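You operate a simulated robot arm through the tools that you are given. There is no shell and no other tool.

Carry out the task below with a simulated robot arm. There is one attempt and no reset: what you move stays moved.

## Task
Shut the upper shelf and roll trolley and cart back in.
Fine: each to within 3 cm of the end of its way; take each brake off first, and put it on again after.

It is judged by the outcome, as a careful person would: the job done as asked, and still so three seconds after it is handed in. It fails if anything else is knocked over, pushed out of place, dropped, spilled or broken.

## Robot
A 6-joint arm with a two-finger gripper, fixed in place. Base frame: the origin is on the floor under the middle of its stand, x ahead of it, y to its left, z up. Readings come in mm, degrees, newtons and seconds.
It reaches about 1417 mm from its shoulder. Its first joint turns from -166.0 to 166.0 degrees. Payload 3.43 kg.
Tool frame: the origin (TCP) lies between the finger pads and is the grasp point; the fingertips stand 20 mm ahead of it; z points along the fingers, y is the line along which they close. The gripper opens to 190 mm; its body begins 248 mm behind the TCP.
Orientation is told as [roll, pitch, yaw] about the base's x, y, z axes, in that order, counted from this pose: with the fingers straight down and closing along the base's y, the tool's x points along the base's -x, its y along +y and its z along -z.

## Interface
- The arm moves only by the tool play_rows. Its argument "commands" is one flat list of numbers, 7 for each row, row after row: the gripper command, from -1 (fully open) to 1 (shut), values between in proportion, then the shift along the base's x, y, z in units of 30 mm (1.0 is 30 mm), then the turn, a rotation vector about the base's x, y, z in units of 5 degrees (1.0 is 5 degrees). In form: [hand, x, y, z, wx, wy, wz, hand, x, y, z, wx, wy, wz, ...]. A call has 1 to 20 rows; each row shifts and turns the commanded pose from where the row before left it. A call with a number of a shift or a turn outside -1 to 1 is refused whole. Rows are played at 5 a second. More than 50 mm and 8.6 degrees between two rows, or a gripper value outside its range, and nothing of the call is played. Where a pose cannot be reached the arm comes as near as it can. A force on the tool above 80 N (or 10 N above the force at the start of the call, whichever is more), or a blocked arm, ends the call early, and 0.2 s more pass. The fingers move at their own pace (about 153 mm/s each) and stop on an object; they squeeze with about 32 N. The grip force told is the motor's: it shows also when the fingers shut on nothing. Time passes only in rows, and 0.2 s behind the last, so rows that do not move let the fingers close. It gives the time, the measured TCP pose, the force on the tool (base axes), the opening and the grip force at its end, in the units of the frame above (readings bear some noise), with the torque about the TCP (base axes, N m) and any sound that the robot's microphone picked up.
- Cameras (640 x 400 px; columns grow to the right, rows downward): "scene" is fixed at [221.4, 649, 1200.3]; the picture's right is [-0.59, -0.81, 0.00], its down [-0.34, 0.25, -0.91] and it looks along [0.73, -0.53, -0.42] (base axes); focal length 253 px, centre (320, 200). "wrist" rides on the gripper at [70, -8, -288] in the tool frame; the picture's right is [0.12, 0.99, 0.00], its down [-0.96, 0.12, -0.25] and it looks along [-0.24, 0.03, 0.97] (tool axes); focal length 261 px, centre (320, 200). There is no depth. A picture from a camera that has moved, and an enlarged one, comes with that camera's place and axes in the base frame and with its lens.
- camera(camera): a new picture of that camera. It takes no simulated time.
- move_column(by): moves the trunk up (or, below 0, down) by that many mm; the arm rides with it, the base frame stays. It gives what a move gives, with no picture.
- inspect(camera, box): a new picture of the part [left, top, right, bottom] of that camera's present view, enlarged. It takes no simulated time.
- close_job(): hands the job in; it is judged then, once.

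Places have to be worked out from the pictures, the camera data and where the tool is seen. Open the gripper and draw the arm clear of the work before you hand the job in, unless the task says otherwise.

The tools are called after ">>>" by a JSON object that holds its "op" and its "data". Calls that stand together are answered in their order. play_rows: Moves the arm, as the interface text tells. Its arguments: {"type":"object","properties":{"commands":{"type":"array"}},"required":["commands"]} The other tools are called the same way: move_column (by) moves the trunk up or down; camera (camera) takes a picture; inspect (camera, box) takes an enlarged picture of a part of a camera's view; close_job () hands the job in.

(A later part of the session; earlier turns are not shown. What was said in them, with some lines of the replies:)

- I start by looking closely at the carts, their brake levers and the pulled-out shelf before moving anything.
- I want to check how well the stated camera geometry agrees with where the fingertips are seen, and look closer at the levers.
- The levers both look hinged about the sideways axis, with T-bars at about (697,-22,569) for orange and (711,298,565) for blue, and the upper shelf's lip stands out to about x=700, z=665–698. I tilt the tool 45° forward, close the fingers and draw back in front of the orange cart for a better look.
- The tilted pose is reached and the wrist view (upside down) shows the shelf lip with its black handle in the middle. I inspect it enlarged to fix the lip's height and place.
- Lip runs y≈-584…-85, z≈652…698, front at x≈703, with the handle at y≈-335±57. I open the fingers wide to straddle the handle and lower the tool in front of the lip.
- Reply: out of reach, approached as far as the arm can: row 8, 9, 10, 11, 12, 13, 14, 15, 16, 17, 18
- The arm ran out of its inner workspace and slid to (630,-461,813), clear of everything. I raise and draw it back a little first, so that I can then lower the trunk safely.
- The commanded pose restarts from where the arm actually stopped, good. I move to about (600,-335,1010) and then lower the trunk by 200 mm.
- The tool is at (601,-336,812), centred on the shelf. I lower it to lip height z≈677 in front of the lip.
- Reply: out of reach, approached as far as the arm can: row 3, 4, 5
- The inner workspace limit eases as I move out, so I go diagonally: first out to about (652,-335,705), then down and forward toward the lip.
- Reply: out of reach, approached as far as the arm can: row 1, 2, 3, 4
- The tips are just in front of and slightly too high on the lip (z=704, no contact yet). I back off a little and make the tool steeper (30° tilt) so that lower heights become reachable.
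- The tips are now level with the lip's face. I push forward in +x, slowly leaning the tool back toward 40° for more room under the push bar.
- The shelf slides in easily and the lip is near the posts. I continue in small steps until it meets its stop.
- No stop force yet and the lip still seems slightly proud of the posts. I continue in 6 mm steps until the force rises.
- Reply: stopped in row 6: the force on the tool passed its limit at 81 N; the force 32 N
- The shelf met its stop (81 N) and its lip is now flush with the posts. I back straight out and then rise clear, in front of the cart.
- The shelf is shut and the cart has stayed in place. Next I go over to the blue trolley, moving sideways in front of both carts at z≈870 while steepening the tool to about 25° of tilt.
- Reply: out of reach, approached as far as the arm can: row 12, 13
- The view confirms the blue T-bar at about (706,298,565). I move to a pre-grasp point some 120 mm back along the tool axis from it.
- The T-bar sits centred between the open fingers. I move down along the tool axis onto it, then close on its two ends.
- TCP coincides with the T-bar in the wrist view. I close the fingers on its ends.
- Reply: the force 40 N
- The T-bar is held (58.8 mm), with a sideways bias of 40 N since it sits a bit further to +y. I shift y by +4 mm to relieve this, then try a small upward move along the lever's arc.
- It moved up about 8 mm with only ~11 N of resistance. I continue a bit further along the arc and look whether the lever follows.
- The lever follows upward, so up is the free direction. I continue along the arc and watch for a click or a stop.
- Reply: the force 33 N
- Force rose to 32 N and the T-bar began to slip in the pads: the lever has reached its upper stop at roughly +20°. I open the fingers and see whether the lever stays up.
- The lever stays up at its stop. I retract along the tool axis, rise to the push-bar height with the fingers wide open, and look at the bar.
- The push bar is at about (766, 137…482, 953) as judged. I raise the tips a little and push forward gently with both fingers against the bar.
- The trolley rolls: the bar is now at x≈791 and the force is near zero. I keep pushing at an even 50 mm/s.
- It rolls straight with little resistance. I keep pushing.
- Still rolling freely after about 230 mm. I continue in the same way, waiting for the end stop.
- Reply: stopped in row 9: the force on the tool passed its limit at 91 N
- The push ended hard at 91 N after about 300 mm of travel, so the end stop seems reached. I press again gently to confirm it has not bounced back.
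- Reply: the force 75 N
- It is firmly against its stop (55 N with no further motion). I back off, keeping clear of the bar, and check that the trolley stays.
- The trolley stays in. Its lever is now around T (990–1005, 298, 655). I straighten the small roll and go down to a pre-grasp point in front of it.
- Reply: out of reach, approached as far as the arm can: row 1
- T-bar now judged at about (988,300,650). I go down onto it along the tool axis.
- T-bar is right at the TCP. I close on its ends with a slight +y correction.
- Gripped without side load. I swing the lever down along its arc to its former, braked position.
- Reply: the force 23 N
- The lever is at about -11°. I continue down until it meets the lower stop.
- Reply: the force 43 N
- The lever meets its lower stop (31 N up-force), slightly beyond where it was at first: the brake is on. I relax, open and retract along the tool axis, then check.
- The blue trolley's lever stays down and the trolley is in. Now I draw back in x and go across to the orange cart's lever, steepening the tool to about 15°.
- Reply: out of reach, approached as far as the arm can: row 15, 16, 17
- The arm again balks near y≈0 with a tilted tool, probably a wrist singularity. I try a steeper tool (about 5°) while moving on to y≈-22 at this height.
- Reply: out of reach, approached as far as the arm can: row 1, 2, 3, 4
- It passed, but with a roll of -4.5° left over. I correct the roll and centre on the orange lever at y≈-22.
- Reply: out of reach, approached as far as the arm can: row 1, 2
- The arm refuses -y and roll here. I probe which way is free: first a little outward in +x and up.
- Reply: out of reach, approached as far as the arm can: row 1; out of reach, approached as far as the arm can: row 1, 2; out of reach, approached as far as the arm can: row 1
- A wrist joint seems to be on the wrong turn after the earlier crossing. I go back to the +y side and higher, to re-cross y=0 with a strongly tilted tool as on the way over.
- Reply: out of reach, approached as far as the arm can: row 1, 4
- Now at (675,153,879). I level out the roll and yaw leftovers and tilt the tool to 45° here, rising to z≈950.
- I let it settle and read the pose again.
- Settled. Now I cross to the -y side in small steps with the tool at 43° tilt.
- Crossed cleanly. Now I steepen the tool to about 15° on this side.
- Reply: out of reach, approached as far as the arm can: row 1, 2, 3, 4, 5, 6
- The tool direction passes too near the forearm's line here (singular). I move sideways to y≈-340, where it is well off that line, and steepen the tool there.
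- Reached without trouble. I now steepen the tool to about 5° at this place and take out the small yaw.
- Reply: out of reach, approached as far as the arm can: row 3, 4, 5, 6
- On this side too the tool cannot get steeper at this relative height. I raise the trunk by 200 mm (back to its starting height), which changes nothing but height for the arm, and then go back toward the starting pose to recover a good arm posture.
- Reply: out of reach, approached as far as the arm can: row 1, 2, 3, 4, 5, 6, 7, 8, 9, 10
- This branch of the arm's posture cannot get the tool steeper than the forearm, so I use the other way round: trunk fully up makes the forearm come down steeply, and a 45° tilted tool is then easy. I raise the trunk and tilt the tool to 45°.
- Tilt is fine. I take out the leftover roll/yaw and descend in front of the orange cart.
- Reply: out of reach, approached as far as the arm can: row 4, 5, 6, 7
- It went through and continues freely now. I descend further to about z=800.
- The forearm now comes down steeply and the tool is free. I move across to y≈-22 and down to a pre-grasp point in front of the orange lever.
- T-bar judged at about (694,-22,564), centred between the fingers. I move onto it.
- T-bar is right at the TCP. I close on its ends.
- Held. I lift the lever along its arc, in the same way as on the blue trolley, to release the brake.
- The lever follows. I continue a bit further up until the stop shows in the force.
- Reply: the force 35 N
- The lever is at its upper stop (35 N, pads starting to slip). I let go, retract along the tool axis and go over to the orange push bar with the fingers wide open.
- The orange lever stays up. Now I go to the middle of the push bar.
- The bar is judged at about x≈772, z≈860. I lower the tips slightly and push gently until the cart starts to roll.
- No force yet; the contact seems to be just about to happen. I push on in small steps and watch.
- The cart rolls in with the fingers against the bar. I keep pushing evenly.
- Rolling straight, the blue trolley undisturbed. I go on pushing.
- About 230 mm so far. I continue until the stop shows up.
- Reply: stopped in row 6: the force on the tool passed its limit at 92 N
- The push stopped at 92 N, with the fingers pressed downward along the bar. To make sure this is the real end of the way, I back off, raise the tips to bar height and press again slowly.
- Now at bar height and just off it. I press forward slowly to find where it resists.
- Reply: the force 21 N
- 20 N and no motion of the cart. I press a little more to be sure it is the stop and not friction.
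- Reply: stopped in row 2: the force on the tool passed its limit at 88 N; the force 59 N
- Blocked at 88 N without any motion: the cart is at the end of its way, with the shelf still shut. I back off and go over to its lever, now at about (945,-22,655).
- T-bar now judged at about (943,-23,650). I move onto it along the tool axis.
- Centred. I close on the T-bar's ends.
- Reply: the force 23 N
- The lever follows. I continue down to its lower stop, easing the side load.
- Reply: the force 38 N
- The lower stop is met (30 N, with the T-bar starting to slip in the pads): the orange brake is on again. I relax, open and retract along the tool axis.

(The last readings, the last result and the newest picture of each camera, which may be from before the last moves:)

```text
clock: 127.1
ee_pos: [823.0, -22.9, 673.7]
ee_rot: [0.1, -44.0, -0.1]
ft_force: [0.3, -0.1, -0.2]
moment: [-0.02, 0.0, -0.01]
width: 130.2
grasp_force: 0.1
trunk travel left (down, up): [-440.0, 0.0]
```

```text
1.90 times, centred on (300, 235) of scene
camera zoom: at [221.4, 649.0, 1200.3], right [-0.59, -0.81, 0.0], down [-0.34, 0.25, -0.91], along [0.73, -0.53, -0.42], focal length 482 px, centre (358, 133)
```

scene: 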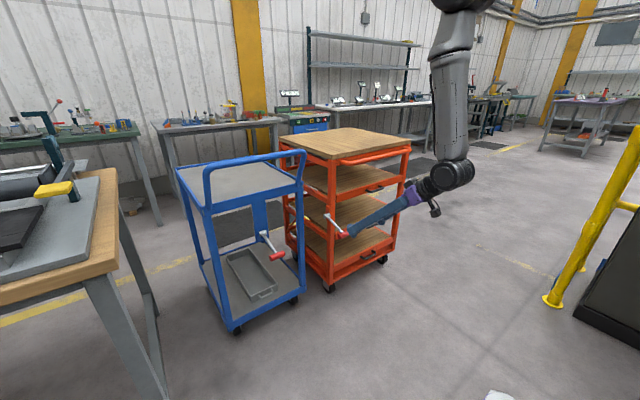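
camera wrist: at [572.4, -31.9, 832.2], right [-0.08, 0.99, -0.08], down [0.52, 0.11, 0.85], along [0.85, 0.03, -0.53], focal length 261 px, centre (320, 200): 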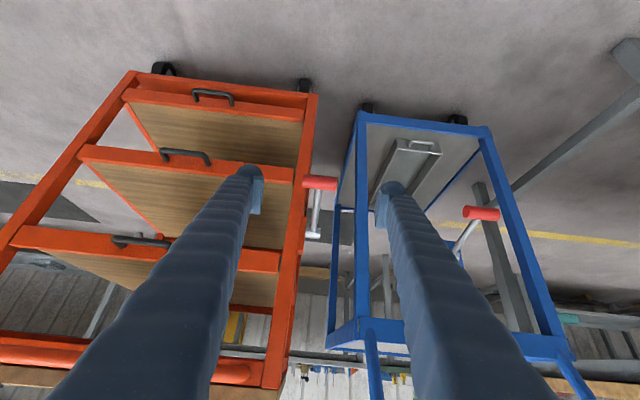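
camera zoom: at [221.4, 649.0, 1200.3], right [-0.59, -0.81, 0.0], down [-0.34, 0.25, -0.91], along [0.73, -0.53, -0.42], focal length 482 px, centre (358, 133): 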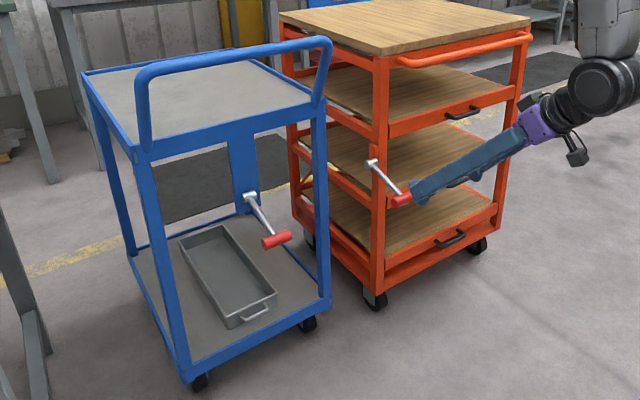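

Both levers are down, both carts are in and the three shelf lips are flush. I draw the arm back and up, well clear, with the gripper open.

>>> {"op": "play_rows", "data": {"commands": [-0.37, -0.9, 0, 0.4, 0, 0, 0, -0.37, -0.9, 0, 0.4, 0, 0, 0, -0.37, -0.9, 0, 0.4, 0, 0, 0, -0.37, -0.9, 0, 0.4, 0, 0, 0, -1, -0.9, 0, 0.5, 0, 0, 0, -1, -0.9, 0, 0.5, 0, 0, 0, -1, -0.4, 0, 0.8, 0, 0, 0, -1, 0, 0, 0.9, 0, 0, 0, -1, 0, 0, 0.9, 0, 0, 0, -1, 0, 0, 0, 0, 0, 0]}}

>>> {"op": "camera", "data": {"camera": "wrist"}}

>>> {"op": "camera", "data": {"camera": "scene"}}

>>> {"op": "inspect", "data": {"camera": "scene", "box": [270, 110, 430, 300]}}

>>> {"op": "inspect", "data": {"camera": "scene", "box": [170, 140, 320, 340]}}

```text
clock: 129.3
ee_pos: [647.7, -23.6, 831.1]
ee_rot: [0.1, -44.0, 0.0]
ft_force: [-0.7, -0.2, 0.0]
moment: [0.01, -0.01, 0.03]
width: 190.1
grasp_force: 0.0
trunk travel left (down, up): [-440.0, 0.0]
```

```text
taken
camera wrist: at [396.6, -31.9, 989.1], right [-0.08, 0.99, -0.08], down [0.52, 0.11, 0.85], along [0.85, 0.03, -0.53], focal length 261 px, centre (320, 200)
```

wrist: 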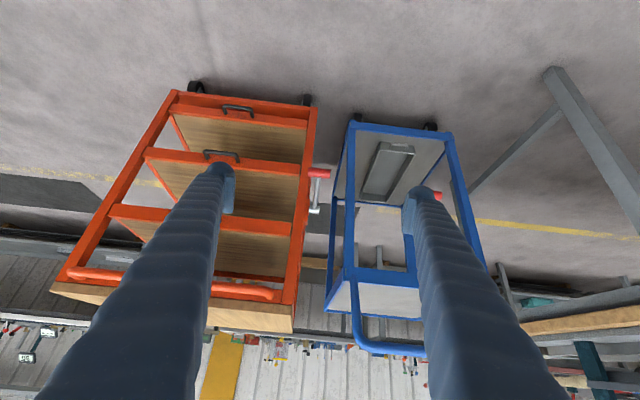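

```text
taken
```

scene: 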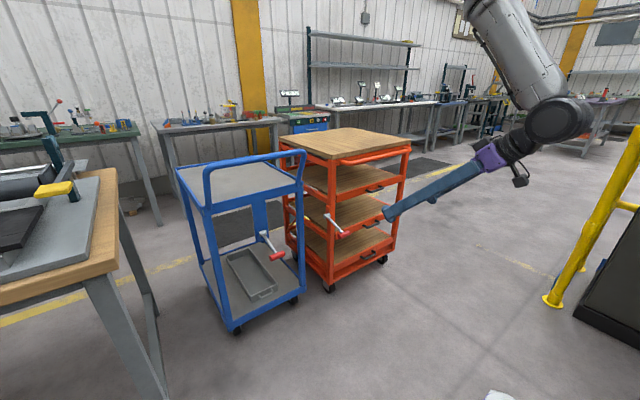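

```text
2.11 times, centred on (350, 205) of scene
camera zoom: at [221.4, 649.0, 1200.3], right [-0.59, -0.81, 0.0], down [-0.34, 0.25, -0.91], along [0.73, -0.53, -0.42], focal length 533 px, centre (257, 190)
```

zoom: 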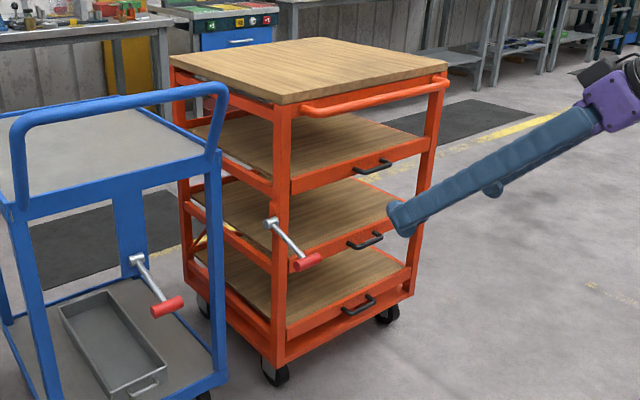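

```text
2.00 times, centred on (245, 240) of scene
camera zoom: at [221.4, 649.0, 1200.3], right [-0.59, -0.81, 0.0], down [-0.34, 0.25, -0.91], along [0.73, -0.53, -0.42], focal length 506 px, centre (470, 120)
```

zoom: 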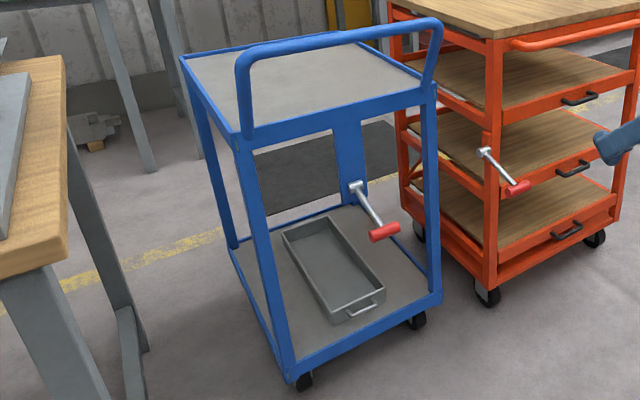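

The shelf is flush, the trolley and cart stand at the end of their ways, and both brake levers are down at their stops. Nothing else has moved, and the arm is clear with the gripper open, so I hand the job in.

>>> {"op": "close_job", "data": {}}

```text
The job is handed in.
```

The upper shelf is shut, both carts are rolled back in, and both brakes are on again. The job is handed in; no verdict came back with it.

- **Upper shelf:** I pushed it in until it hit its stop at 81 N. Its front lip is flush with the frame.
- **Blue trolley:** I lifted its brake lever, then rolled it in about 285 mm until it hit a hard stop. A second press of 55 N gave no further movement. The lever is back down at its lower stop.
- **Orange cart:** I did the same here, rolling it in about 255 mm to its stop. A second press of 88 N gave no further movement, and its lever is also back down at its lower stop.

There was no visible mark for the end of either way, so I took the point where each stopped dead as the end. Each lever now sits slightly lower than where I found it, because I pressed each one fully down.

In the last pictures nothing else had been moved or knocked over. The tray on the blue trolley rode along in place. The arm is drawn back with the gripper open.
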